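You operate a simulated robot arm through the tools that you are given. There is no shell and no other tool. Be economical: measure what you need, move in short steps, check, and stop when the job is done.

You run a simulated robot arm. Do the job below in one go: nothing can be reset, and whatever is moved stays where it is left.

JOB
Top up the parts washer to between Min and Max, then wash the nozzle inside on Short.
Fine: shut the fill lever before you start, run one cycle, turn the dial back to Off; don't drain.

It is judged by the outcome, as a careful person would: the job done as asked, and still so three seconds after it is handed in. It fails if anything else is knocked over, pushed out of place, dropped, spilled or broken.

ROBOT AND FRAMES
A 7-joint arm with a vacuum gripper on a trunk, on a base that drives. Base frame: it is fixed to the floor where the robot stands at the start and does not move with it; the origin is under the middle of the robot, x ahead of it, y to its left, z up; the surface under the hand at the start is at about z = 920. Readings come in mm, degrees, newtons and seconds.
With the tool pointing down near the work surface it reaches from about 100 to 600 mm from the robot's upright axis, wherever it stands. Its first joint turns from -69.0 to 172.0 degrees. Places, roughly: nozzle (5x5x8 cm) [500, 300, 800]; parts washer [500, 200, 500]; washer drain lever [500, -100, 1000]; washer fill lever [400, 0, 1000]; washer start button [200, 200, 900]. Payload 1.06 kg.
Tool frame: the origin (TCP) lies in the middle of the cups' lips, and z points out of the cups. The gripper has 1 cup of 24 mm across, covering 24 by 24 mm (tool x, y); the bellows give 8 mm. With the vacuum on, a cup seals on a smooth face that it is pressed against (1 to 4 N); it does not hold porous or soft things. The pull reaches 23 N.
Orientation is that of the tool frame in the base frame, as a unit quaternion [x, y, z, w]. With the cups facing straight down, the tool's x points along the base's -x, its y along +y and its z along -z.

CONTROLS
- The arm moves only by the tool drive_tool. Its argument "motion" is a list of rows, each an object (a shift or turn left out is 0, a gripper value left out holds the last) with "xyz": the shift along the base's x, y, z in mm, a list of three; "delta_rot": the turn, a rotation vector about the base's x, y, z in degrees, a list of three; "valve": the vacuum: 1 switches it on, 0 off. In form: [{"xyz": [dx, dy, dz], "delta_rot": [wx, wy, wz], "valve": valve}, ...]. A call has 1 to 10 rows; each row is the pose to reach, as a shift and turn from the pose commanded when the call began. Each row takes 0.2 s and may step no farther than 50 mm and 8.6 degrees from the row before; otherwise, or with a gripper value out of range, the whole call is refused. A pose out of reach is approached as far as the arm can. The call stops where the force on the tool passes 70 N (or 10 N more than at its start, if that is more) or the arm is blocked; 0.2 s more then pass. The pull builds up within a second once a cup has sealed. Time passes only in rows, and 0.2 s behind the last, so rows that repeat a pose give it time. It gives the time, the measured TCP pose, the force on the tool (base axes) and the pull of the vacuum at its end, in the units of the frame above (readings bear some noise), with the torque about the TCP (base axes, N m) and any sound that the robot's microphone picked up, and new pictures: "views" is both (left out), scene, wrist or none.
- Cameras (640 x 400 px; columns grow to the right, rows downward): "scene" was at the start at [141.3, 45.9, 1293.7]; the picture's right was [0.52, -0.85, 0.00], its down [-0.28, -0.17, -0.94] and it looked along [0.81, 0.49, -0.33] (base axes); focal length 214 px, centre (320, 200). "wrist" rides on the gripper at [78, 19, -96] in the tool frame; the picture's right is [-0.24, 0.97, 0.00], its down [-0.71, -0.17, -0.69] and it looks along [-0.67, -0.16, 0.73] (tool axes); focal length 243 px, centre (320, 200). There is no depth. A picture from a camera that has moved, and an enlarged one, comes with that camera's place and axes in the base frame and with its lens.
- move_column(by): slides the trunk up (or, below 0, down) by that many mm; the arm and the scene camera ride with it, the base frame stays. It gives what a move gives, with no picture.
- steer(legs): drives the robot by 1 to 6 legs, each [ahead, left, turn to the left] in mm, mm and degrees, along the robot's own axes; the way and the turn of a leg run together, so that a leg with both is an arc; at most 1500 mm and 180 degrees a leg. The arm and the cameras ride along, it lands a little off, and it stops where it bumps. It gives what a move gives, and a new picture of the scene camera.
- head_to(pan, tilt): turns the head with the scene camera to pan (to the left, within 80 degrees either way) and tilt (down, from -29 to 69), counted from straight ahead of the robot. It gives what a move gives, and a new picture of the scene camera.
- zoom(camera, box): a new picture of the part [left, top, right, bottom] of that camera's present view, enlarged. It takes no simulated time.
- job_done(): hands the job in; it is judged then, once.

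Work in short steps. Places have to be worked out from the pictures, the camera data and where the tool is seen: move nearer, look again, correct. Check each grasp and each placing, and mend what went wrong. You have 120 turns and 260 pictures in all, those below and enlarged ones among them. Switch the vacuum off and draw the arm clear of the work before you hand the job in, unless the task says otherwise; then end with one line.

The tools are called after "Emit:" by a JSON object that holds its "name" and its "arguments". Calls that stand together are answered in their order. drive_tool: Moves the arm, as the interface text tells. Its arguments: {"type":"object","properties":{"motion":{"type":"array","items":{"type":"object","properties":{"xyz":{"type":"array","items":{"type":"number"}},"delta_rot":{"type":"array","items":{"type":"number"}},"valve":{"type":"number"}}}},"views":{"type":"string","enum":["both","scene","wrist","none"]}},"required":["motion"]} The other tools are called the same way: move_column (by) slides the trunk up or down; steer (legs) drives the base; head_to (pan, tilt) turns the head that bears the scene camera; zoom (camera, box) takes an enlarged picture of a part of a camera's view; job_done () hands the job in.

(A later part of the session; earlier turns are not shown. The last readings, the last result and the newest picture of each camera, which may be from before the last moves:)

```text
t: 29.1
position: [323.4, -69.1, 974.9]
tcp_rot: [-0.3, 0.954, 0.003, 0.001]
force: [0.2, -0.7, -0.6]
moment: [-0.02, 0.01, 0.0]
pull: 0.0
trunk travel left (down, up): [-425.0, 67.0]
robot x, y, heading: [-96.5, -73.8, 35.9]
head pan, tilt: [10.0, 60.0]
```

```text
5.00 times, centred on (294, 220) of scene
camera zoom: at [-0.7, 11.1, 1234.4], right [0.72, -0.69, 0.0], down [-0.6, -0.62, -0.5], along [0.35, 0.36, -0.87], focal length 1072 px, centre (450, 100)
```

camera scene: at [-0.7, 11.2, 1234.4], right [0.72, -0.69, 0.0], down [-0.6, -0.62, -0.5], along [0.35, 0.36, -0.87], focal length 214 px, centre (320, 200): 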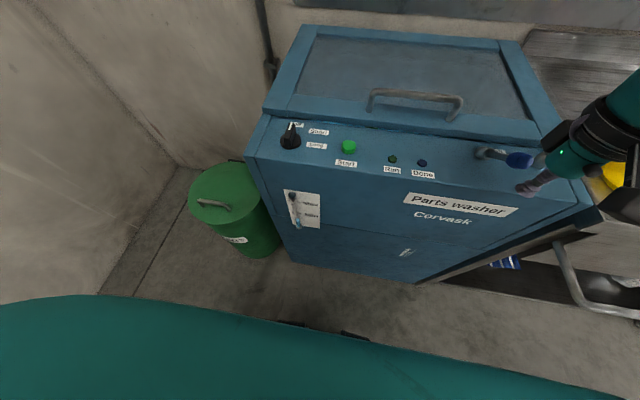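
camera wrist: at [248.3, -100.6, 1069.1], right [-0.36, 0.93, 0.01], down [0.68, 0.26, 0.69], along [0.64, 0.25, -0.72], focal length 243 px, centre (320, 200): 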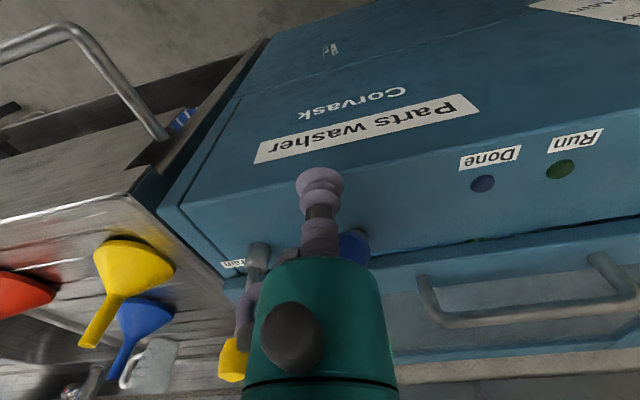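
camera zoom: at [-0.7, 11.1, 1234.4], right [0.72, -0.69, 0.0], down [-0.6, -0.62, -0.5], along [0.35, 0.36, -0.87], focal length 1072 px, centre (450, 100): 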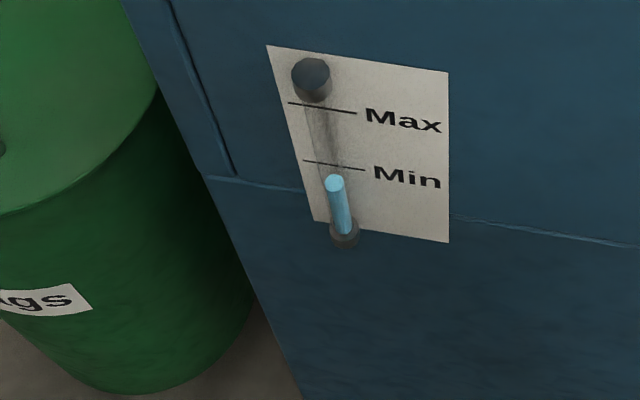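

The level is at row ~182, rising ~2.4 px/s. Target ~147 needs about 14 s more.

Emit:
{"name": "drive_tool", "arguments": {"motion": [{"xyz": [0, 0, 0]}, {"xyz": [0, 0, 0]}, {"xyz": [0, 0, 0]}, {"xyz": [0, 0, 0]}, {"xyz": [0, 0, 0]}, {"xyz": [0, 0, 0]}, {"xyz": [0, 0, 0]}, {"xyz": [0, 0, 0]}, {"xyz": [0, 0, 0]}, {"xyz": [0, 0, 0]}], "views": "none"}}

Emit:
{"name": "drive_tool", "arguments": {"motion": [{"xyz": [0, 0, 0]}, {"xyz": [0, 0, 0]}, {"xyz": [0, 0, 0]}, {"xyz": [0, 0, 0]}, {"xyz": [0, 0, 0]}, {"xyz": [0, 0, 0]}, {"xyz": [0, 0, 0]}, {"xyz": [0, 0, 0]}, {"xyz": [0, 0, 0]}, {"xyz": [0, 0, 0]}], "views": "none"}}

Emit:
{"name": "drive_tool", "arguments": {"motion": [{"xyz": [0, 0, 0]}, {"xyz": [0, 0, 0]}, {"xyz": [0, 0, 0]}, {"xyz": [0, 0, 0]}, {"xyz": [0, 0, 0]}, {"xyz": [0, 0, 0]}, {"xyz": [0, 0, 0]}, {"xyz": [0, 0, 0]}, {"xyz": [0, 0, 0]}, {"xyz": [0, 0, 0]}], "views": "none"}}

Emit:
{"name": "drive_tool", "arguments": {"motion": [{"xyz": [0, 0, 0]}, {"xyz": [0, 0, 0]}, {"xyz": [0, 0, 0]}, {"xyz": [0, 0, 0]}, {"xyz": [0, 0, 0]}, {"xyz": [0, 0, 0]}, {"xyz": [0, 0, 0]}, {"xyz": [0, 0, 0]}, {"xyz": [0, 0, 0]}, {"xyz": [0, 0, 0]}], "views": "none"}}

Emit:
{"name": "zoom", "arguments": {"camera": "scene", "box": [230, 180, 358, 260]}}

```text
t: 31.3
position: [322.4, -71.1, 975.3]
tcp_rot: [-0.299, 0.954, 0.004, 0.002]
force: [0.9, -0.2, -1.0]
moment: [0.02, 0.0, -0.01]
pull: 0.1
trunk travel left (down, up): [-425.0, 67.0]
robot x, y, heading: [-95.2, -73.2, 36.2]
head pan, tilt: [10.0, 60.0]
```

```text
t: 33.5
position: [322.6, -70.8, 975.7]
tcp_rot: [-0.3, 0.954, 0.003, 0.002]
force: [-0.6, 0.0, -0.6]
moment: [-0.04, 0.0, -0.03]
pull: 0.1
trunk travel left (down, up): [-425.0, 67.0]
robot x, y, heading: [-99.7, -69.0, 36.0]
head pan, tilt: [10.0, 60.0]
```

```text
t: 35.7
position: [323.2, -70.0, 975.2]
tcp_rot: [-0.299, 0.954, 0.003, 0.001]
force: [0.4, -0.2, 0.4]
moment: [0.01, -0.02, -0.01]
pull: 0.1
trunk travel left (down, up): [-425.0, 67.0]
robot x, y, heading: [-98.4, -70.0, 36.2]
head pan, tilt: [10.0, 60.0]
```

```text
t: 37.9
position: [324.0, -68.7, 976.2]
tcp_rot: [-0.299, 0.954, 0.004, 0.002]
force: [-0.6, -0.3, 0.4]
moment: [-0.01, -0.01, 0.0]
pull: 0.1
trunk travel left (down, up): [-425.0, 67.0]
robot x, y, heading: [-97.2, -67.7, 36.1]
head pan, tilt: [10.0, 60.0]
```

```text
5.00 times, centred on (294, 220) of scene
camera zoom: at [-0.7, 11.1, 1234.4], right [0.72, -0.69, 0.0], down [-0.6, -0.62, -0.5], along [0.35, 0.36, -0.87], focal length 1072 px, centre (450, 100)
```

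zoom: 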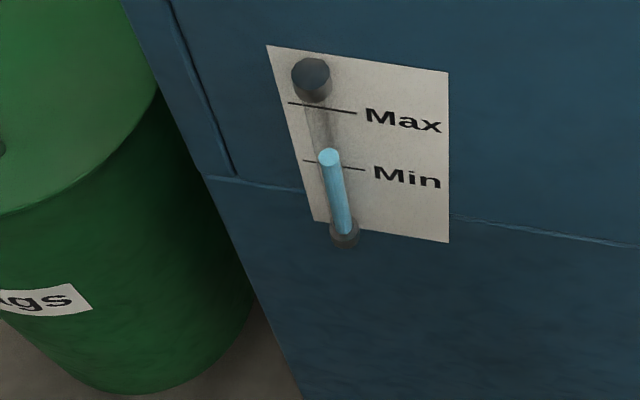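

Row ~157 at 37.9 s. I'll start closing now: push the knob backward and up along its arc, finishing around row 147–150.

Emit:
{"name": "drive_tool", "arguments": {"motion": [{"xyz": [0, 0, 0]}, {"xyz": [0, 0, 0]}, {"xyz": [10, 11, 0]}, {"xyz": [22, 20, 0]}, {"xyz": [32, 27, 5]}, {"xyz": [42, 34, 10]}, {"xyz": [50, 40, 16]}, {"xyz": [58, 46, 22]}, {"xyz": [64, 51, 26]}, {"xyz": [67, 53, 28]}]}}

Emit:
{"name": "zoom", "arguments": {"camera": "scene", "box": [230, 180, 358, 260]}}

Emit:
{"name": "zoom", "arguments": {"camera": "scene", "box": [450, 100, 610, 200]}}

```text
t: 40.1
position: [390.4, -16.8, 1003.6]
tcp_rot: [-0.299, 0.954, 0.003, 0.002]
force: [-0.5, -1.3, -0.5]
moment: [0.01, 0.02, 0.0]
pull: 0.0
trunk travel left (down, up): [-425.0, 67.0]
robot x, y, heading: [-94.8, -68.8, 36.0]
head pan, tilt: [10.0, 60.0]
camera scene: at [-0.7, 11.2, 1234.4], right [0.72, -0.69, 0.0], down [-0.6, -0.62, -0.5], along [0.35, 0.36, -0.87], focal length 214 px, centre (320, 200)
camera wrist: at [315.7, -47.7, 1097.7], right [-0.36, 0.93, 0.01], down [0.68, 0.26, 0.69], along [0.64, 0.25, -0.73], focal length 243 px, centre (320, 200)
```

scene: 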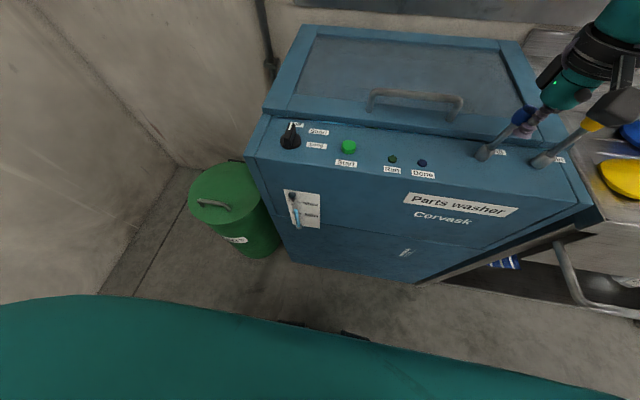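
wrist: 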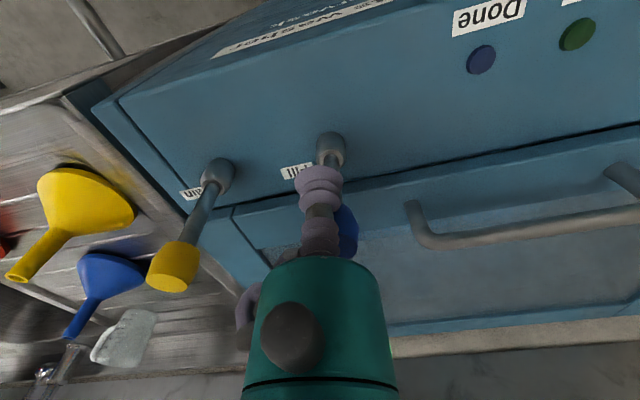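

```text
5.00 times, centred on (294, 220) of scene
camera zoom: at [-0.7, 11.2, 1234.4], right [0.72, -0.69, 0.0], down [-0.6, -0.62, -0.5], along [0.35, 0.36, -0.87], focal length 1072 px, centre (450, 100)
```

zoom: 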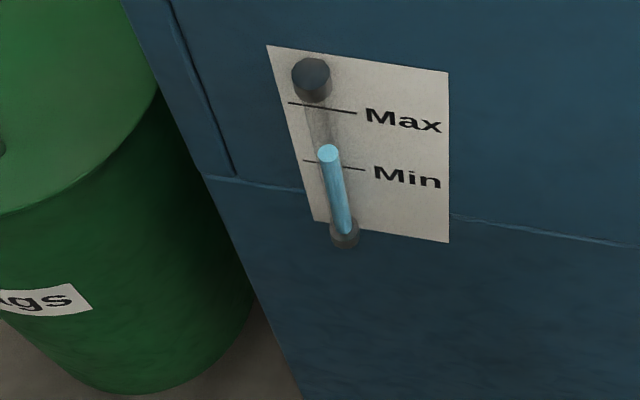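

```text
4.00 times, centred on (530, 150) of scene
camera zoom: at [-0.7, 11.2, 1234.4], right [0.72, -0.69, 0.0], down [-0.6, -0.62, -0.5], along [0.35, 0.36, -0.87], focal length 858 px, centre (-520, 400)
```

zoom: 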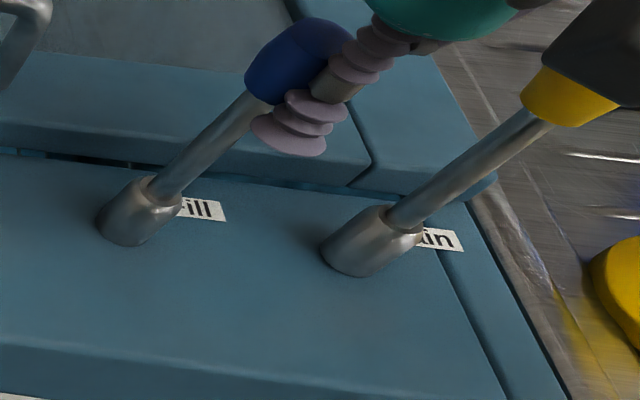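

Nearly upright and the level is at row ~153 (z≈731, inside Min–Max). A slight further push to seat the lever at its stop.

Emit:
{"name": "drive_tool", "arguments": {"motion": [{"xyz": [3, 2.2, 0]}, {"xyz": [5, 3.6, 0]}, {"xyz": [7, 5, 0]}], "views": "none"}}

```text
t: 40.9
position: [396.0, -13.9, 1004.3]
tcp_rot: [-0.3, 0.954, 0.004, 0.002]
force: [-5.7, -2.8, -0.9]
moment: [0.03, -0.08, -0.02]
pull: 0.0
trunk travel left (down, up): [-425.0, 67.0]
robot x, y, heading: [-95.2, -73.9, 35.9]
head pan, tilt: [10.0, 60.0]
```

Stop contact at about 6 N. A touch more, then back off, rise, and check that the level holds.

Emit:
{"name": "drive_tool", "arguments": {"motion": [{"xyz": [2, 1.5, 0]}, {"xyz": [-20, -15, 0]}, {"xyz": [-36, -26, 0]}, {"xyz": [-36, -26, 45]}, {"xyz": [-36, -26, 90]}, {"xyz": [-36, -26, 135]}, {"xyz": [-36, -26, 135]}], "views": "scene"}}

Emit:
{"name": "zoom", "arguments": {"camera": "scene", "box": [450, 80, 642, 200]}}

Emit:
{"name": "zoom", "arguments": {"camera": "scene", "box": [230, 180, 358, 260]}}

Emit:
{"name": "zoom", "arguments": {"camera": "scene", "box": [256, 110, 384, 190]}}

```text
t: 42.5
position: [362.4, -38.0, 1139.7]
tcp_rot: [-0.299, 0.954, 0.003, 0.002]
force: [0.8, -0.2, 0.1]
moment: [0.0, 0.0, 0.02]
pull: 0.1
trunk travel left (down, up): [-425.0, 67.0]
robot x, y, heading: [-97.4, -72.1, 36.1]
head pan, tilt: [10.0, 60.0]
camera scene: at [-0.5, 11.1, 1234.4], right [0.72, -0.69, 0.0], down [-0.6, -0.62, -0.5], along [0.35, 0.36, -0.87], focal length 214 px, centre (320, 200)
```

scene: 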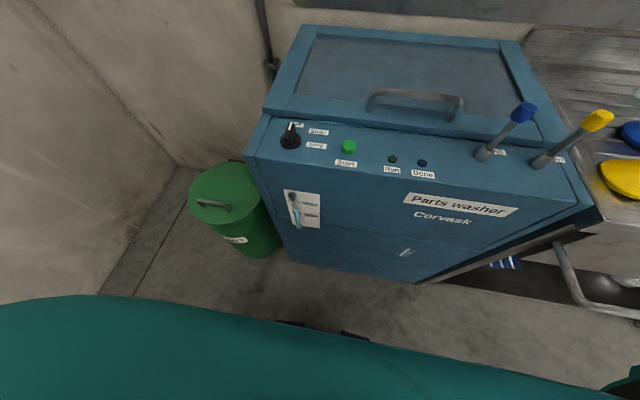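

```text
refused: 642 is not a number from 0 to 640
```

```text
5.00 times, centred on (294, 220) of scene
camera zoom: at [-0.5, 11.1, 1234.4], right [0.72, -0.69, 0.0], down [-0.6, -0.62, -0.5], along [0.35, 0.36, -0.87], focal length 1072 px, centre (450, 100)
```

zoom: 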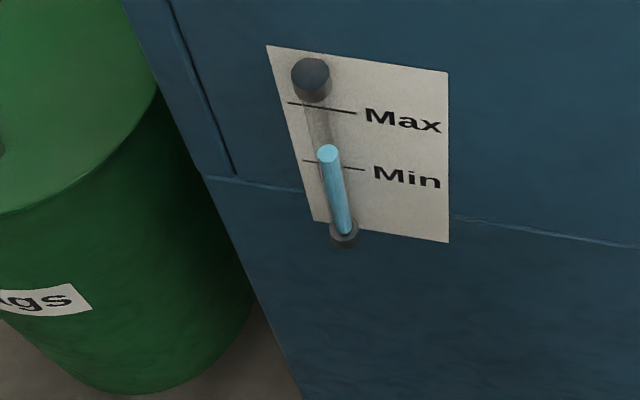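

```text
5.00 times, centred on (320, 150) of scene
camera zoom: at [-0.5, 11.1, 1234.4], right [0.72, -0.69, 0.0], down [-0.6, -0.62, -0.5], along [0.35, 0.36, -0.87], focal length 1072 px, centre (320, 450)
```

zoom: 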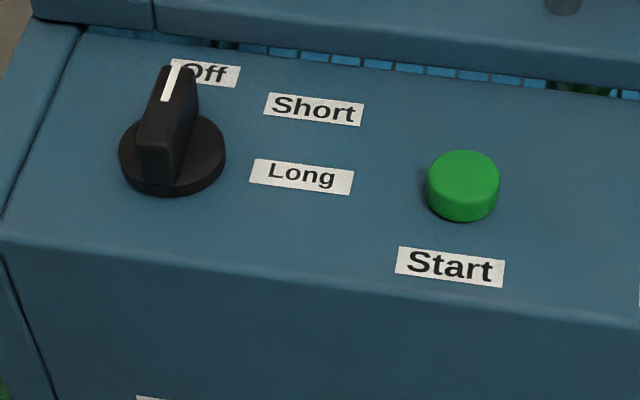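

The level holds at row ~153, between Min and Max, and the lever is upright. I notice something visible through a gap under the lid's front edge; let me look whether the lid is ajar.

Emit:
{"name": "zoom", "arguments": {"camera": "scene", "box": [250, 90, 410, 190]}}

Emit:
{"name": "zoom", "arguments": {"camera": "scene", "box": [400, 80, 592, 200]}}

Emit:
{"name": "head_to", "arguments": {"pan": 10, "tilt": 45}}

```text
4.00 times, centred on (330, 140) of scene
camera zoom: at [-0.5, 11.1, 1234.4], right [0.72, -0.69, 0.0], down [-0.6, -0.62, -0.5], along [0.35, 0.36, -0.87], focal length 858 px, centre (280, 440)
```

zoom: 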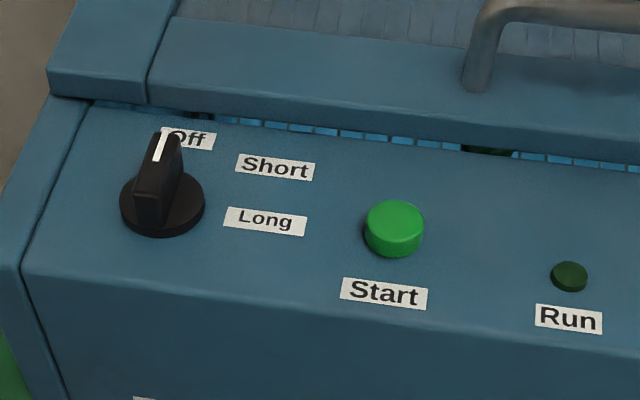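

```text
3.33 times, centred on (496, 140) of scene
camera zoom: at [-0.5, 11.1, 1234.4], right [0.72, -0.69, 0.0], down [-0.6, -0.62, -0.5], along [0.35, 0.36, -0.87], focal length 715 px, centre (-267, 400)
```

zoom: 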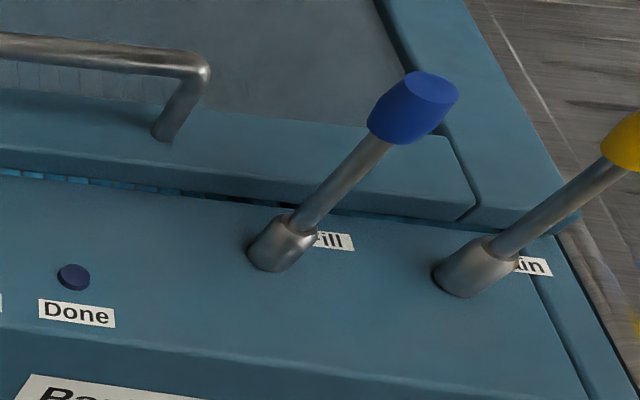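

```text
t: 43.3
position: [362.3, -37.7, 1140.9]
tcp_rot: [-0.299, 0.954, 0.004, 0.002]
force: [0.1, -0.9, 0.7]
moment: [0.05, 0.03, 0.01]
pull: 0.1
trunk travel left (down, up): [-425.0, 67.0]
robot x, y, heading: [-100.3, -73.7, 36.0]
head pan, tilt: [10.0, 45.0]
camera scene: at [9.5, 21.7, 1253.8], right [0.72, -0.69, 0.0], down [-0.49, -0.51, -0.71], along [0.49, 0.51, -0.71], focal length 214 px, centre (320, 200)
```

scene: 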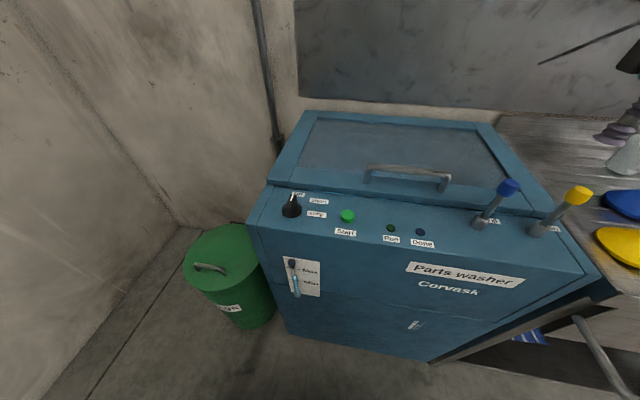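

The lid's corners are flush with the frame, so it's closed; the gap is just its rim. Dial centre computed at u≈-120, v≈302 (panel z≈921); Off=0°, Short≈45° clockwise, Long≈90°. I'll carry the hand high over to the left of the dial fin's back end.

Emit:
{"name": "drive_tool", "arguments": {"motion": [{"xyz": [-21, 37.5, 0]}, {"xyz": [-42, 75, 0]}, {"xyz": [-63, 112.5, 0]}, {"xyz": [-84, 150, 0]}, {"xyz": [-105, 188, 0]}, {"xyz": [-126, 225, 0]}, {"xyz": [-147, 263, 0]}, {"xyz": [-168, 300, 0]}, {"xyz": [-189, 338, -30]}, {"xyz": [-189, 338, -60]}]}}

```text
refused: row 9 steps farther than a row can; nothing moved
```

The last lateral row was too long with the descent; I'll split it.

Emit:
{"name": "drive_tool", "arguments": {"motion": [{"xyz": [-21, 37.5, 0]}, {"xyz": [-42, 75, 0]}, {"xyz": [-63, 112.5, 0]}, {"xyz": [-84, 150, 0]}, {"xyz": [-105, 188, 0]}, {"xyz": [-126, 225, 0]}, {"xyz": [-147, 263, 0]}, {"xyz": [-168, 300, 0]}, {"xyz": [-189, 338, 0]}, {"xyz": [-189, 338, -45]}]}}

```text
t: 45.5
position: [173.3, 298.6, 1093.7]
tcp_rot: [-0.3, 0.954, 0.003, 0.002]
force: [0.5, 0.1, 0.2]
moment: [0.02, 0.01, 0.0]
pull: 0.1
trunk travel left (down, up): [-425.0, 67.0]
robot x, y, heading: [-91.9, -73.3, 36.0]
head pan, tilt: [10.0, 45.0]
camera scene: at [10.2, 21.6, 1253.8], right [0.72, -0.69, 0.0], down [-0.49, -0.51, -0.71], along [0.49, 0.51, -0.71], focal length 214 px, centre (320, 200)
camera wrist: at [98.5, 268.3, 1187.7], right [-0.36, 0.93, 0.01], down [0.68, 0.26, 0.69], along [0.64, 0.25, -0.73], focal length 243 px, centre (320, 200)
```

scene: 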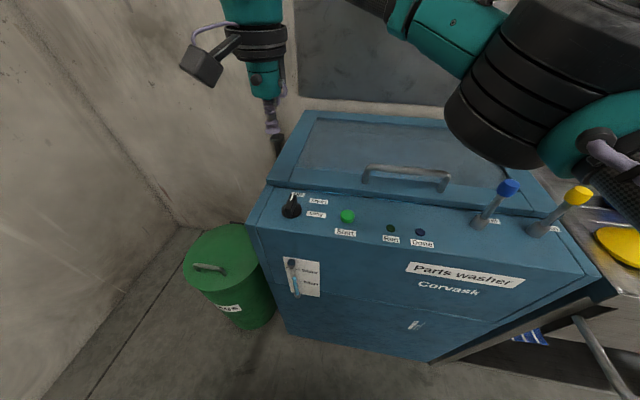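
wrist: 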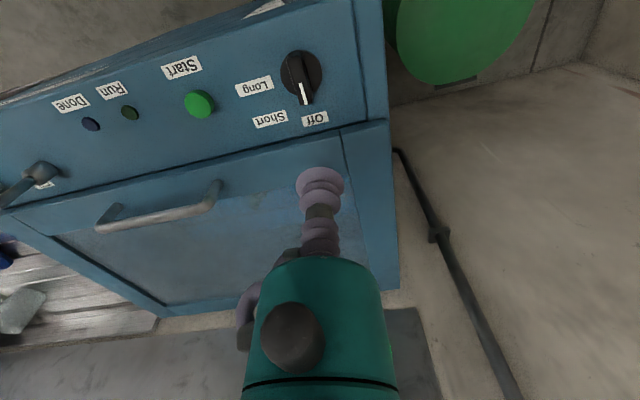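

The hand is left of the dial; the dial centre from the wrist camera agrees: u≈-121, v≈304. Enlarging the dial and checking the elbow against the levers before descending.

Emit:
{"name": "zoom", "arguments": {"camera": "wrist", "box": [240, 30, 368, 110]}}

Emit:
{"name": "drive_tool", "arguments": {"motion": [{"xyz": [0, 0, -45]}, {"xyz": [0, 0, -90]}, {"xyz": [0, 0, -120]}, {"xyz": [0, 0, -120]}]}}

```text
5.00 times, centred on (304, 70) of wrist
camera zoom: at [98.5, 268.3, 1187.7], right [-0.36, 0.93, 0.01], down [0.68, 0.26, 0.69], along [0.64, 0.25, -0.73], focal length 1213 px, centre (400, 850)
```

zoom: 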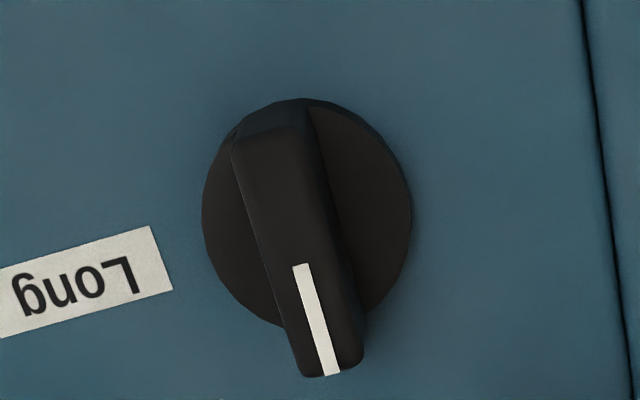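

```text
t: 46.5
position: [173.4, 298.1, 974.7]
tcp_rot: [-0.299, 0.954, 0.004, 0.002]
force: [-0.6, 0.1, 0.0]
moment: [-0.01, 0.0, 0.01]
pull: 0.0
trunk travel left (down, up): [-425.0, 67.0]
robot x, y, heading: [-100.2, -72.5, 36.2]
head pan, tilt: [10.0, 45.0]
camera scene: at [9.4, 21.7, 1253.9], right [0.72, -0.69, 0.0], down [-0.49, -0.51, -0.71], along [0.49, 0.51, -0.71], focal length 214 px, centre (320, 200)
camera wrist: at [98.5, 268.1, 1068.1], right [-0.36, 0.93, 0.01], down [0.68, 0.26, 0.69], along [0.64, 0.25, -0.72], focal length 243 px, centre (320, 200)
```

scene: 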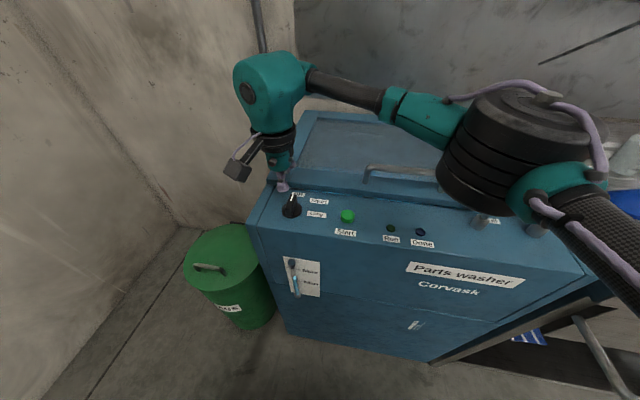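
wrist: 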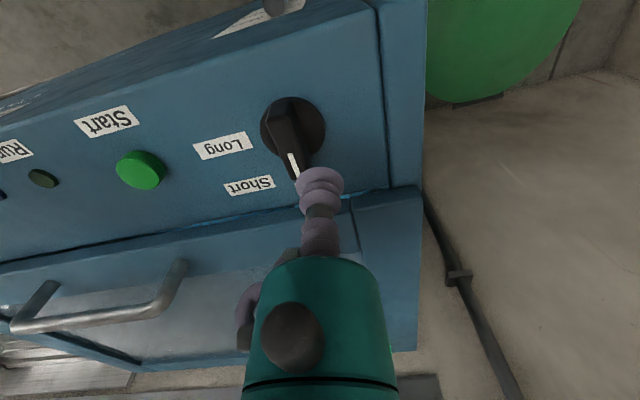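

As the hand descends the elbow swings low towards the levers. I'll lift again and back the base 110 mm and 60 mm left, so the arm is straighter and its elbow stays off the levers.

Emit:
{"name": "drive_tool", "arguments": {"motion": [{"xyz": [0, 0, 45]}, {"xyz": [0, 0, 85]}], "views": "none"}}

Emit:
{"name": "steer", "arguments": {"legs": [[-110, 60, 0]]}}

```text
t: 47.1
position: [171.9, 297.0, 1059.4]
tcp_rot: [-0.3, 0.954, 0.004, 0.003]
force: [0.5, 0.5, 0.2]
moment: [-0.02, 0.0, 0.01]
pull: 0.1
trunk travel left (down, up): [-425.0, 67.0]
robot x, y, heading: [-96.5, -70.0, 36.1]
head pan, tilt: [10.0, 45.0]
```

```text
t: 48.3
position: [49.2, 282.6, 1059.3]
tcp_rot: [-0.3, 0.954, 0.002, 0.002]
force: [-0.2, -0.1, -0.6]
moment: [0.0, 0.0, -0.03]
pull: 0.0
trunk travel left (down, up): [-425.0, 67.0]
robot x, y, heading: [-218.5, -86.9, 36.0]
head pan, tilt: [10.0, 45.0]
camera scene: at [-114.2, 5.8, 1254.0], right [0.72, -0.69, 0.0], down [-0.49, -0.51, -0.71], along [0.49, 0.51, -0.71], focal length 214 px, centre (320, 200)
```

scene: 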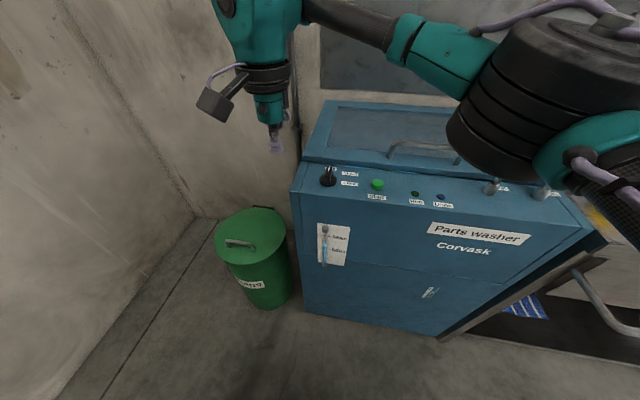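

Now I'll reach forward to the same spot left of the fin, at safe height, and look at the elbow.

Emit:
{"name": "drive_tool", "arguments": {"motion": [{"xyz": [41, 5, 0]}, {"xyz": [82, 10, 0]}, {"xyz": [122, 15, 0]}, {"xyz": [122, 15, -40]}, {"xyz": [122, 15, -75]}, {"xyz": [122, 15, -75]}]}}

```text
t: 49.7
position: [172.1, 296.3, 983.9]
tcp_rot: [-0.299, 0.954, 0.004, 0.003]
force: [-0.2, -0.6, -0.7]
moment: [0.0, 0.0, 0.02]
pull: 0.1
trunk travel left (down, up): [-425.0, 67.0]
robot x, y, heading: [-222.2, -84.9, 36.1]
head pan, tilt: [10.0, 45.0]
camera scene: at [-113.5, 5.9, 1253.9], right [0.72, -0.69, 0.0], down [-0.49, -0.51, -0.71], along [0.49, 0.51, -0.71], focal length 214 px, centre (320, 200)
camera wrist: at [97.3, 266.8, 1077.2], right [-0.36, 0.93, 0.01], down [0.68, 0.26, 0.69], along [0.64, 0.25, -0.73], focal length 243 px, centre (320, 200)
```

scene: 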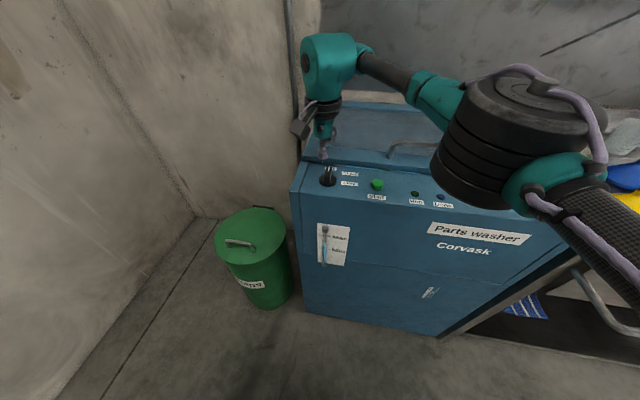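
wrist: 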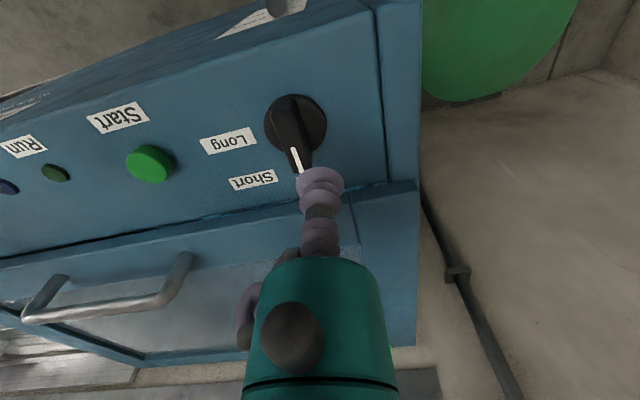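

The elbow is now well in front of the washer, clear of the levers. Fin top is at z≈951, tip at u≈-122, v≈326. I'll go down on its left side to lips z≈938 and push gradually clockwise to about 40°.

Emit:
{"name": "drive_tool", "arguments": {"motion": [{"xyz": [-1.3, 10.2, 0]}, {"xyz": [-1.3, 10.2, -30]}, {"xyz": [-1.3, 10.2, -46]}, {"xyz": [4.6, 6.5, -46]}, {"xyz": [9, 5, -46]}, {"xyz": [14, 3.5, -46]}, {"xyz": [18, 0, -46]}, {"xyz": [20.5, -2, -46]}]}}

Emit:
{"name": "zoom", "arguments": {"camera": "wrist", "box": [208, 80, 400, 200]}}

Emit:
{"name": "zoom", "arguments": {"camera": "scene", "box": [280, 120, 440, 220]}}

```text
t: 51.5
position: [192.2, 295.5, 937.6]
tcp_rot: [-0.299, 0.954, 0.003, 0.002]
force: [-0.9, 1.1, 0.4]
moment: [0.0, -0.04, 0.0]
pull: 0.0
trunk travel left (down, up): [-425.0, 67.0]
robot x, y, heading: [-222.8, -84.9, 36.0]
head pan, tilt: [10.0, 45.0]
camera scene: at [-113.4, 6.0, 1253.9], right [0.72, -0.69, 0.0], down [-0.49, -0.51, -0.71], along [0.49, 0.51, -0.71], focal length 214 px, centre (320, 200)
camera wrist: at [118.1, 265.3, 1031.9], right [-0.36, 0.93, 0.01], down [0.68, 0.26, 0.69], along [0.64, 0.25, -0.73], focal length 243 px, centre (320, 200)
```

scene: 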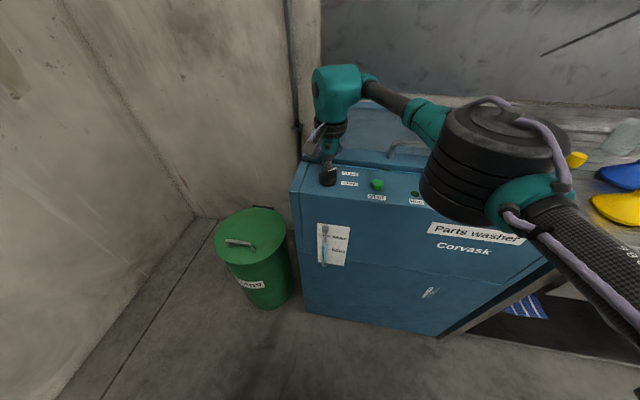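
wrist: 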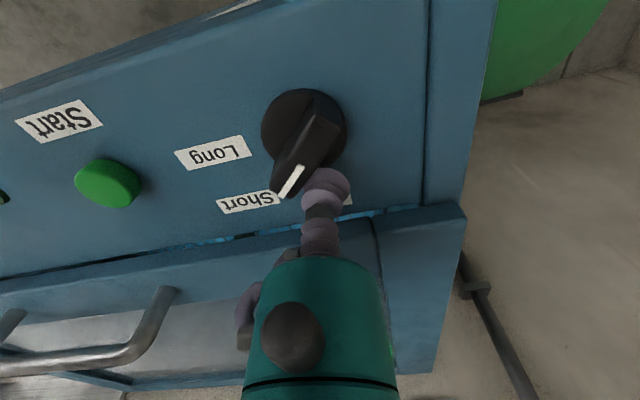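

```text
3.33 times, centred on (304, 140) of wrist
camera zoom: at [118.1, 265.3, 1031.9], right [-0.36, 0.93, 0.01], down [0.68, 0.26, 0.69], along [0.64, 0.25, -0.73], focal length 809 px, centre (373, 400)
```

zoom: 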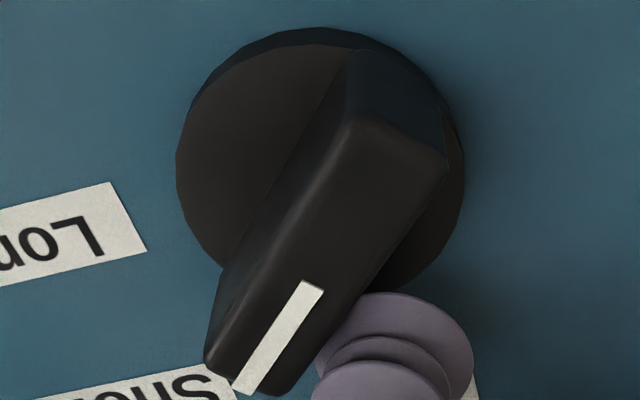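

```text
4.00 times, centred on (360, 170) of scene
camera zoom: at [-113.4, 6.0, 1253.9], right [0.72, -0.69, 0.0], down [-0.49, -0.51, -0.71], along [0.49, 0.51, -0.71], focal length 858 px, centre (160, 320)
```

zoom: 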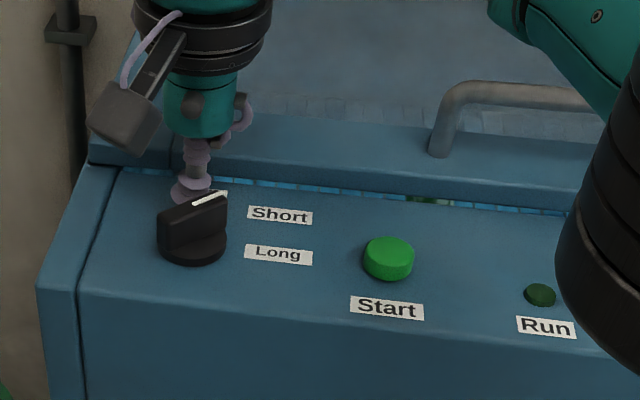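

The pointer now points around Short (~45–50°). I'll back away sideways, lift, and look at the dial unobstructed.

Emit:
{"name": "drive_tool", "arguments": {"motion": [{"xyz": [-4, 11, 0]}, {"xyz": [-4, 11, 40]}, {"xyz": [-4, 11, 85]}, {"xyz": [-4, 11, 130]}, {"xyz": [-4, 11, 130]}]}}

Emit:
{"name": "zoom", "arguments": {"camera": "scene", "box": [280, 130, 408, 210]}}

Emit:
{"name": "zoom", "arguments": {"camera": "wrist", "box": [200, 30, 392, 150]}}

```text
t: 52.7
position: [184.0, 301.6, 1055.5]
tcp_rot: [-0.299, 0.954, 0.003, 0.001]
force: [0.1, 0.3, 0.0]
moment: [-0.02, 0.01, -0.02]
pull: 0.2
out of reach, approached as far as the arm can: row 4, 5
trunk travel left (down, up): [-425.0, 67.0]
robot x, y, heading: [-217.9, -88.1, 36.0]
head pan, tilt: [10.0, 45.0]
camera scene: at [-113.4, 6.1, 1253.8], right [0.72, -0.69, 0.0], down [-0.49, -0.51, -0.71], along [0.49, 0.51, -0.71], focal length 214 px, centre (320, 200)
camera wrist: at [110.1, 271.5, 1149.6], right [-0.36, 0.93, 0.01], down [0.68, 0.26, 0.69], along [0.64, 0.25, -0.73], focal length 243 px, centre (320, 200)
```

scene: 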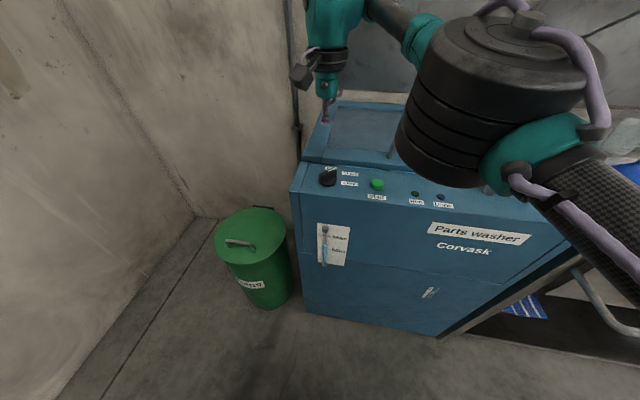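
wrist: 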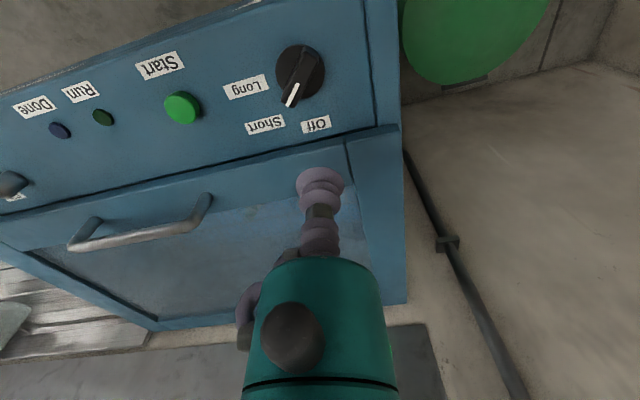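

```text
5.00 times, centred on (344, 170) of scene
camera zoom: at [-113.4, 6.1, 1253.8], right [0.72, -0.69, 0.0], down [-0.49, -0.51, -0.71], along [0.49, 0.51, -0.71], focal length 1072 px, centre (200, 350)
```

zoom: 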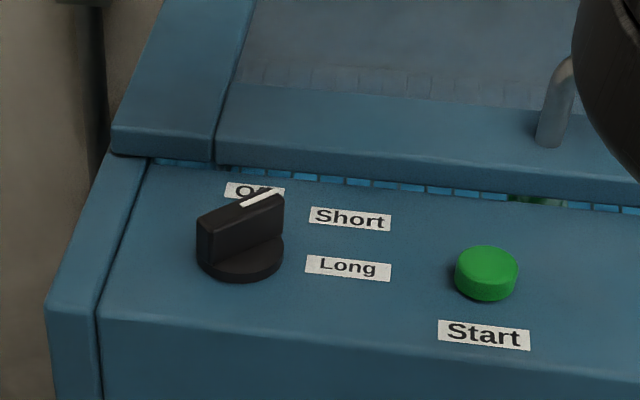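

```text
3.33 times, centred on (296, 90) of wrist
camera zoom: at [110.1, 271.5, 1149.6], right [-0.36, 0.93, 0.01], down [0.68, 0.26, 0.69], along [0.64, 0.25, -0.73], focal length 809 px, centre (400, 567)
```

zoom: 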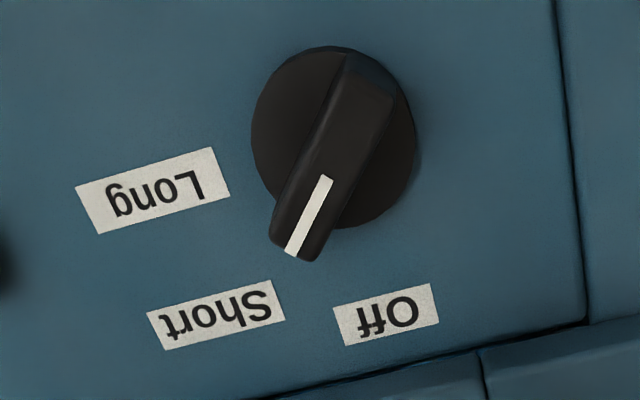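

The dial points to Short (wrist measurement 44°, Off read 0° by the same method). Next the Start button at about u=-11, v=304; I'll move above it and refine.

Emit:
{"name": "drive_tool", "arguments": {"motion": [{"xyz": [18, -38, 0]}, {"xyz": [36, -75, -10]}, {"xyz": [55, -113, -20]}, {"xyz": [55, -113, -60]}, {"xyz": [55, -113, -75]}, {"xyz": [55, -113, -75]}]}}

Emit:
{"name": "zoom", "arguments": {"camera": "scene", "box": [310, 130, 438, 210]}}

```text
t: 54.1
position: [239.2, 188.3, 980.6]
tcp_rot: [-0.299, 0.954, 0.003, 0.002]
force: [-0.4, 0.0, -0.1]
moment: [0.01, -0.01, 0.02]
pull: 0.0
trunk travel left (down, up): [-425.0, 67.0]
robot x, y, heading: [-219.2, -86.4, 36.2]
head pan, tilt: [10.0, 45.0]
camera scene: at [-113.4, 5.9, 1253.9], right [0.72, -0.69, 0.0], down [-0.49, -0.51, -0.71], along [0.49, 0.51, -0.71], focal length 214 px, centre (320, 200)
camera wrist: at [165.2, 157.8, 1074.0], right [-0.36, 0.93, 0.01], down [0.68, 0.26, 0.69], along [0.64, 0.25, -0.73], focal length 243 px, centre (320, 200)
```

scene: 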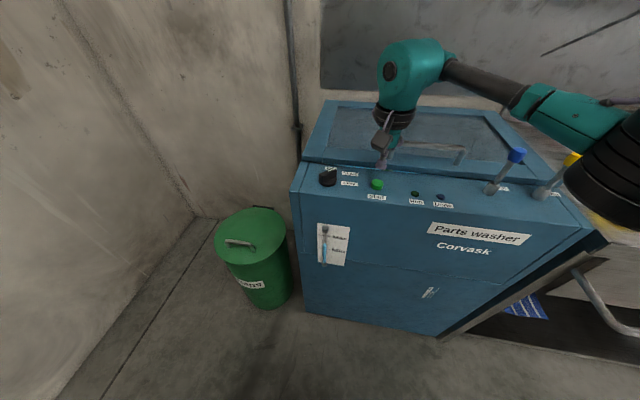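
wrist: 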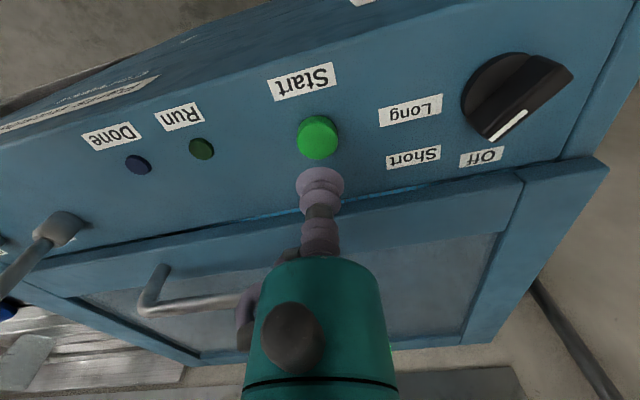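

```text
5.00 times, centred on (374, 170) of scene
camera zoom: at [-113.4, 5.9, 1253.9], right [0.72, -0.69, 0.0], down [-0.49, -0.51, -0.71], along [0.49, 0.51, -0.71], focal length 1072 px, centre (50, 350)
```

zoom: 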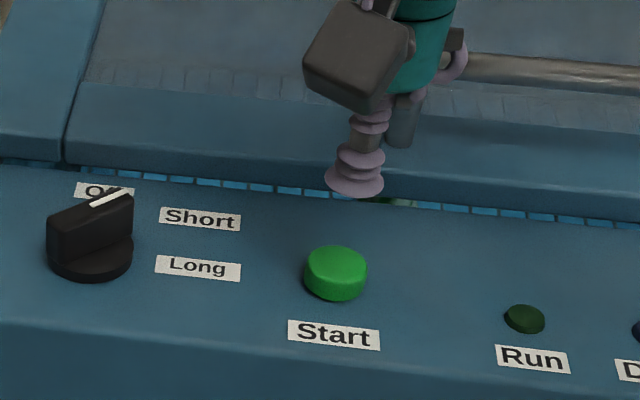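

The cup is over the button within a few mm. I'll press down in small steps, watching the force.

Emit:
{"name": "drive_tool", "arguments": {"motion": [{"xyz": [-2.4, -1.8, -25]}, {"xyz": [-2.4, -1.8, -38]}, {"xyz": [-2.4, -1.8, -44]}, {"xyz": [-2.4, -1.8, -48]}]}}

Emit:
{"name": "zoom", "arguments": {"camera": "scene", "box": [310, 130, 470, 230]}}

```text
t: 55.1
position: [238.2, 187.2, 932.1]
tcp_rot: [-0.299, 0.954, 0.003, 0.002]
force: [-0.1, 0.0, 0.3]
moment: [-0.02, -0.05, 0.01]
pull: 0.0
trunk travel left (down, up): [-425.0, 67.0]
robot x, y, heading: [-218.4, -89.9, 35.8]
head pan, tilt: [10.0, 45.0]
camera scene: at [-113.5, 5.9, 1253.9], right [0.72, -0.69, 0.0], down [-0.49, -0.51, -0.71], along [0.49, 0.51, -0.71], focal length 214 px, centre (320, 200)
camera wrist: at [162.9, 156.5, 1025.8], right [-0.36, 0.93, 0.01], down [0.68, 0.26, 0.69], along [0.64, 0.25, -0.73], focal length 243 px, centre (320, 200)
```

scene: 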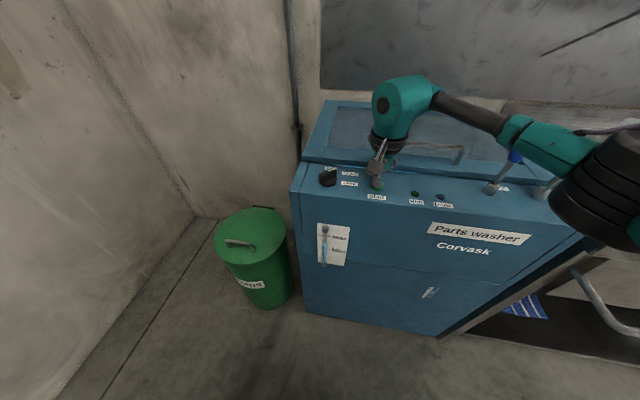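
wrist: 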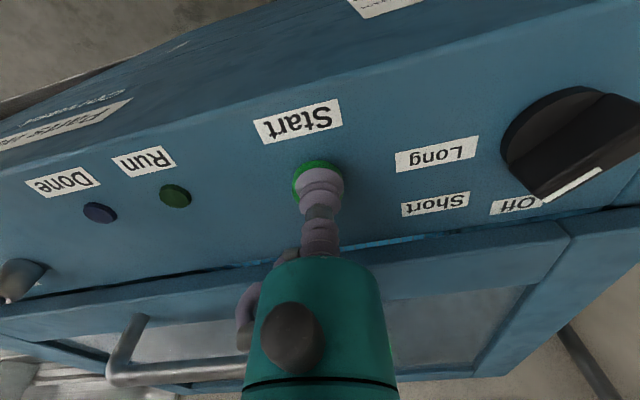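

```text
4.00 times, centred on (390, 180) of scene
camera zoom: at [-113.5, 5.9, 1253.9], right [0.72, -0.69, 0.0], down [-0.49, -0.51, -0.71], along [0.49, 0.51, -0.71], focal length 858 px, centre (40, 280)
```

zoom: 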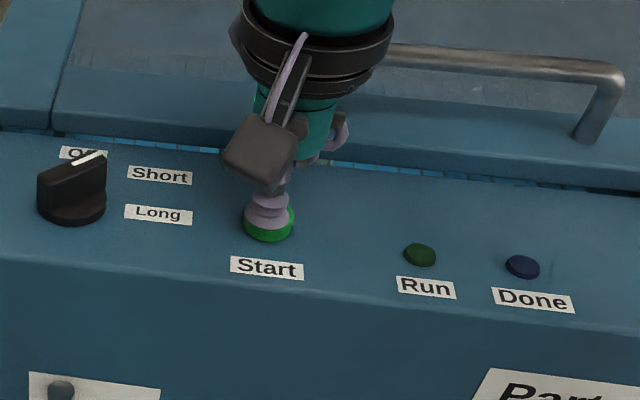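

The cup is centred on the button, no force yet. Pressing further.

Emit:
{"name": "drive_tool", "arguments": {"motion": [{"xyz": [0, 0, -3]}, {"xyz": [0, 0, -6]}, {"xyz": [0, 0, -9]}], "views": "scene"}}

Emit:
{"name": "zoom", "arguments": {"camera": "scene", "box": [310, 130, 470, 230]}}

```text
t: 55.9
position: [236.7, 187.0, 923.6]
tcp_rot: [-0.299, 0.954, 0.004, 0.003]
force: [-0.2, -0.5, 3.0]
moment: [-0.01, 0.01, -0.02]
pull: 0.1
trunk travel left (down, up): [-425.0, 67.0]
robot x, y, heading: [-217.9, -82.5, 36.0]
head pan, tilt: [10.0, 45.0]
heard: click
camera scene: at [-113.6, 5.8, 1254.0], right [0.72, -0.69, 0.0], down [-0.49, -0.51, -0.71], along [0.49, 0.51, -0.71], focal length 214 px, centre (320, 200)
```

scene: 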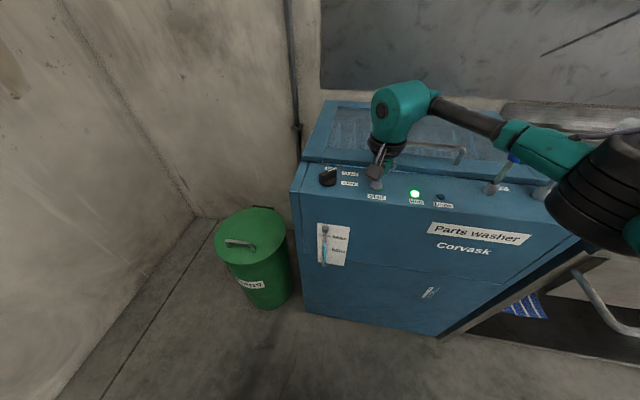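

```text
4.00 times, centred on (390, 180) of scene
camera zoom: at [-113.6, 5.8, 1254.0], right [0.72, -0.69, 0.0], down [-0.49, -0.51, -0.71], along [0.49, 0.51, -0.71], focal length 858 px, centre (40, 280)
```

zoom: 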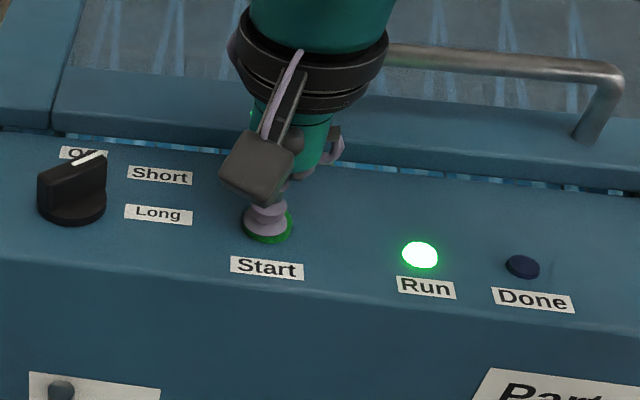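

Click heard, Run lamp lit and jets visible under the lid. I'll lift off and stand by to the right of the dial fin.

Emit:
{"name": "drive_tool", "arguments": {"motion": [{"xyz": [0, 0, 30]}, {"xyz": [0, 0, 62]}, {"xyz": [-21, 30, 62]}, {"xyz": [-41, 58, 62]}, {"xyz": [-41, 58, 62]}]}}

Emit:
{"name": "zoom", "arguments": {"camera": "scene", "box": [310, 130, 470, 230]}}

```text
t: 57.1
position: [197.4, 246.5, 985.7]
tcp_rot: [-0.299, 0.954, 0.004, 0.001]
force: [-0.2, -0.7, -0.2]
moment: [0.05, -0.03, -0.02]
pull: 0.0
trunk travel left (down, up): [-425.0, 67.0]
robot x, y, heading: [-221.5, -89.3, 36.2]
head pan, tilt: [10.0, 45.0]
camera scene: at [-113.3, 5.8, 1253.9], right [0.72, -0.69, 0.0], down [-0.49, -0.51, -0.71], along [0.49, 0.51, -0.71], focal length 214 px, centre (320, 200)
camera wrist: at [122.0, 215.0, 1079.1], right [-0.36, 0.93, 0.01], down [0.68, 0.26, 0.69], along [0.64, 0.25, -0.73], focal length 243 px, centre (320, 200)
```

scene: 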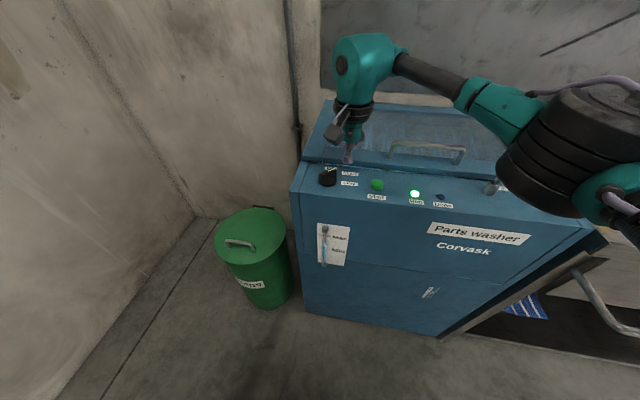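
wrist: 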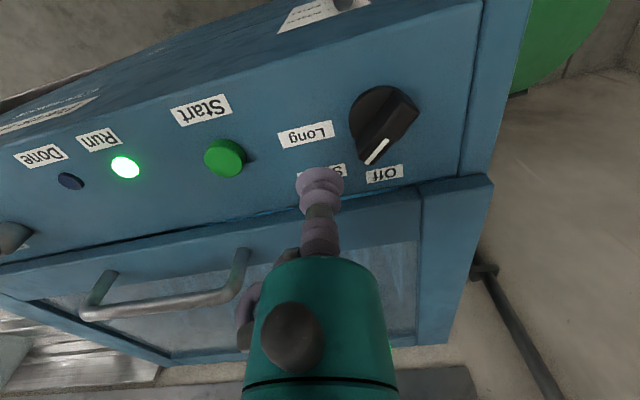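

```text
4.00 times, centred on (390, 180) of scene
camera zoom: at [-113.3, 5.8, 1253.9], right [0.72, -0.69, 0.0], down [-0.49, -0.51, -0.71], along [0.49, 0.51, -0.71], focal length 858 px, centre (40, 280)
```

zoom: 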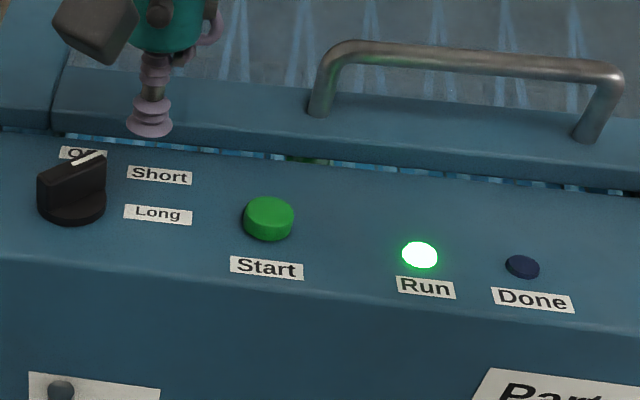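

The cycle is running. I'll wait until the Done lamp shows.

Emit:
{"name": "drive_tool", "arguments": {"motion": [{"xyz": [0, 0, 0]}, {"xyz": [0, 0, 0]}, {"xyz": [0, 0, 0]}, {"xyz": [0, 0, 0]}, {"xyz": [0, 0, 0]}, {"xyz": [0, 0, 0]}, {"xyz": [0, 0, 0]}, {"xyz": [0, 0, 0]}, {"xyz": [0, 0, 0]}, {"xyz": [0, 0, 0]}], "views": "none"}}

Emit:
{"name": "drive_tool", "arguments": {"motion": [{"xyz": [0, 0, 0]}, {"xyz": [0, 0, 0]}, {"xyz": [0, 0, 0]}, {"xyz": [0, 0, 0]}, {"xyz": [0, 0, 0]}, {"xyz": [0, 0, 0]}, {"xyz": [0, 0, 0]}, {"xyz": [0, 0, 0]}, {"xyz": [0, 0, 0]}, {"xyz": [0, 0, 0]}], "views": "none"}}

Emit:
{"name": "drive_tool", "arguments": {"motion": [{"xyz": [0, 0, 0]}, {"xyz": [0, 0, 0]}, {"xyz": [0, 0, 0]}, {"xyz": [0, 0, 0]}, {"xyz": [0, 0, 0]}, {"xyz": [0, 0, 0]}, {"xyz": [0, 0, 0]}, {"xyz": [0, 0, 0]}, {"xyz": [0, 0, 0]}, {"xyz": [0, 0, 0]}], "views": "none"}}

Emit:
{"name": "drive_tool", "arguments": {"motion": [{"xyz": [0, 0, 0]}, {"xyz": [0, 0, 0]}, {"xyz": [0, 0, 0]}, {"xyz": [0, 0, 0]}, {"xyz": [0, 0, 0]}, {"xyz": [0, 0, 0]}, {"xyz": [0, 0, 0]}, {"xyz": [0, 0, 0]}, {"xyz": [0, 0, 0]}, {"xyz": [0, 0, 0]}], "views": "scene"}}

```text
t: 59.3
position: [196.5, 246.2, 985.3]
tcp_rot: [-0.3, 0.954, 0.003, 0.002]
force: [0.9, 0.4, 0.7]
moment: [0.01, -0.02, 0.01]
pull: 0.1
trunk travel left (down, up): [-425.0, 67.0]
robot x, y, heading: [-221.5, -87.0, 35.9]
head pan, tilt: [10.0, 45.0]
```

```text
t: 61.5
position: [196.7, 246.1, 985.0]
tcp_rot: [-0.299, 0.954, 0.003, 0.002]
force: [0.8, 0.3, -0.7]
moment: [0.0, 0.0, -0.01]
pull: 0.1
trunk travel left (down, up): [-425.0, 67.0]
robot x, y, heading: [-220.9, -88.1, 36.0]
head pan, tilt: [10.0, 45.0]
```

```text
t: 63.7
position: [197.4, 246.2, 985.3]
tcp_rot: [-0.299, 0.954, 0.003, 0.002]
force: [-0.1, -0.7, 0.3]
moment: [0.02, 0.01, 0.02]
pull: 0.2
trunk travel left (down, up): [-425.0, 67.0]
robot x, y, heading: [-220.9, -87.6, 35.7]
head pan, tilt: [10.0, 45.0]
```

```text
t: 65.9
position: [196.5, 245.1, 985.4]
tcp_rot: [-0.299, 0.954, 0.004, 0.002]
force: [-0.2, 0.5, 0.7]
moment: [-0.01, 0.0, -0.01]
pull: 0.1
trunk travel left (down, up): [-425.0, 67.0]
robot x, y, heading: [-219.3, -87.1, 35.9]
head pan, tilt: [10.0, 45.0]
camera scene: at [-113.4, 5.9, 1253.9], right [0.72, -0.69, 0.0], down [-0.49, -0.51, -0.71], along [0.49, 0.51, -0.71], focal length 214 px, centre (320, 200)
```

scene: 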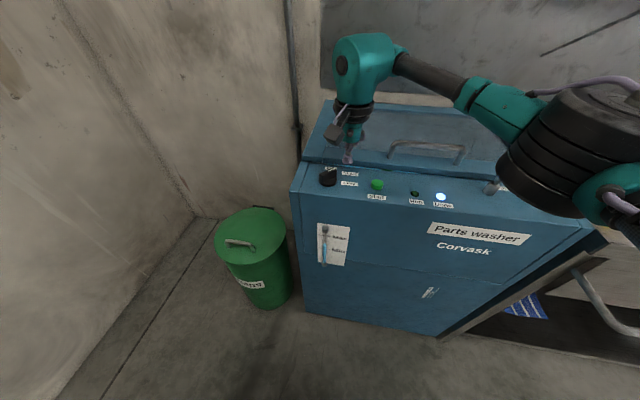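

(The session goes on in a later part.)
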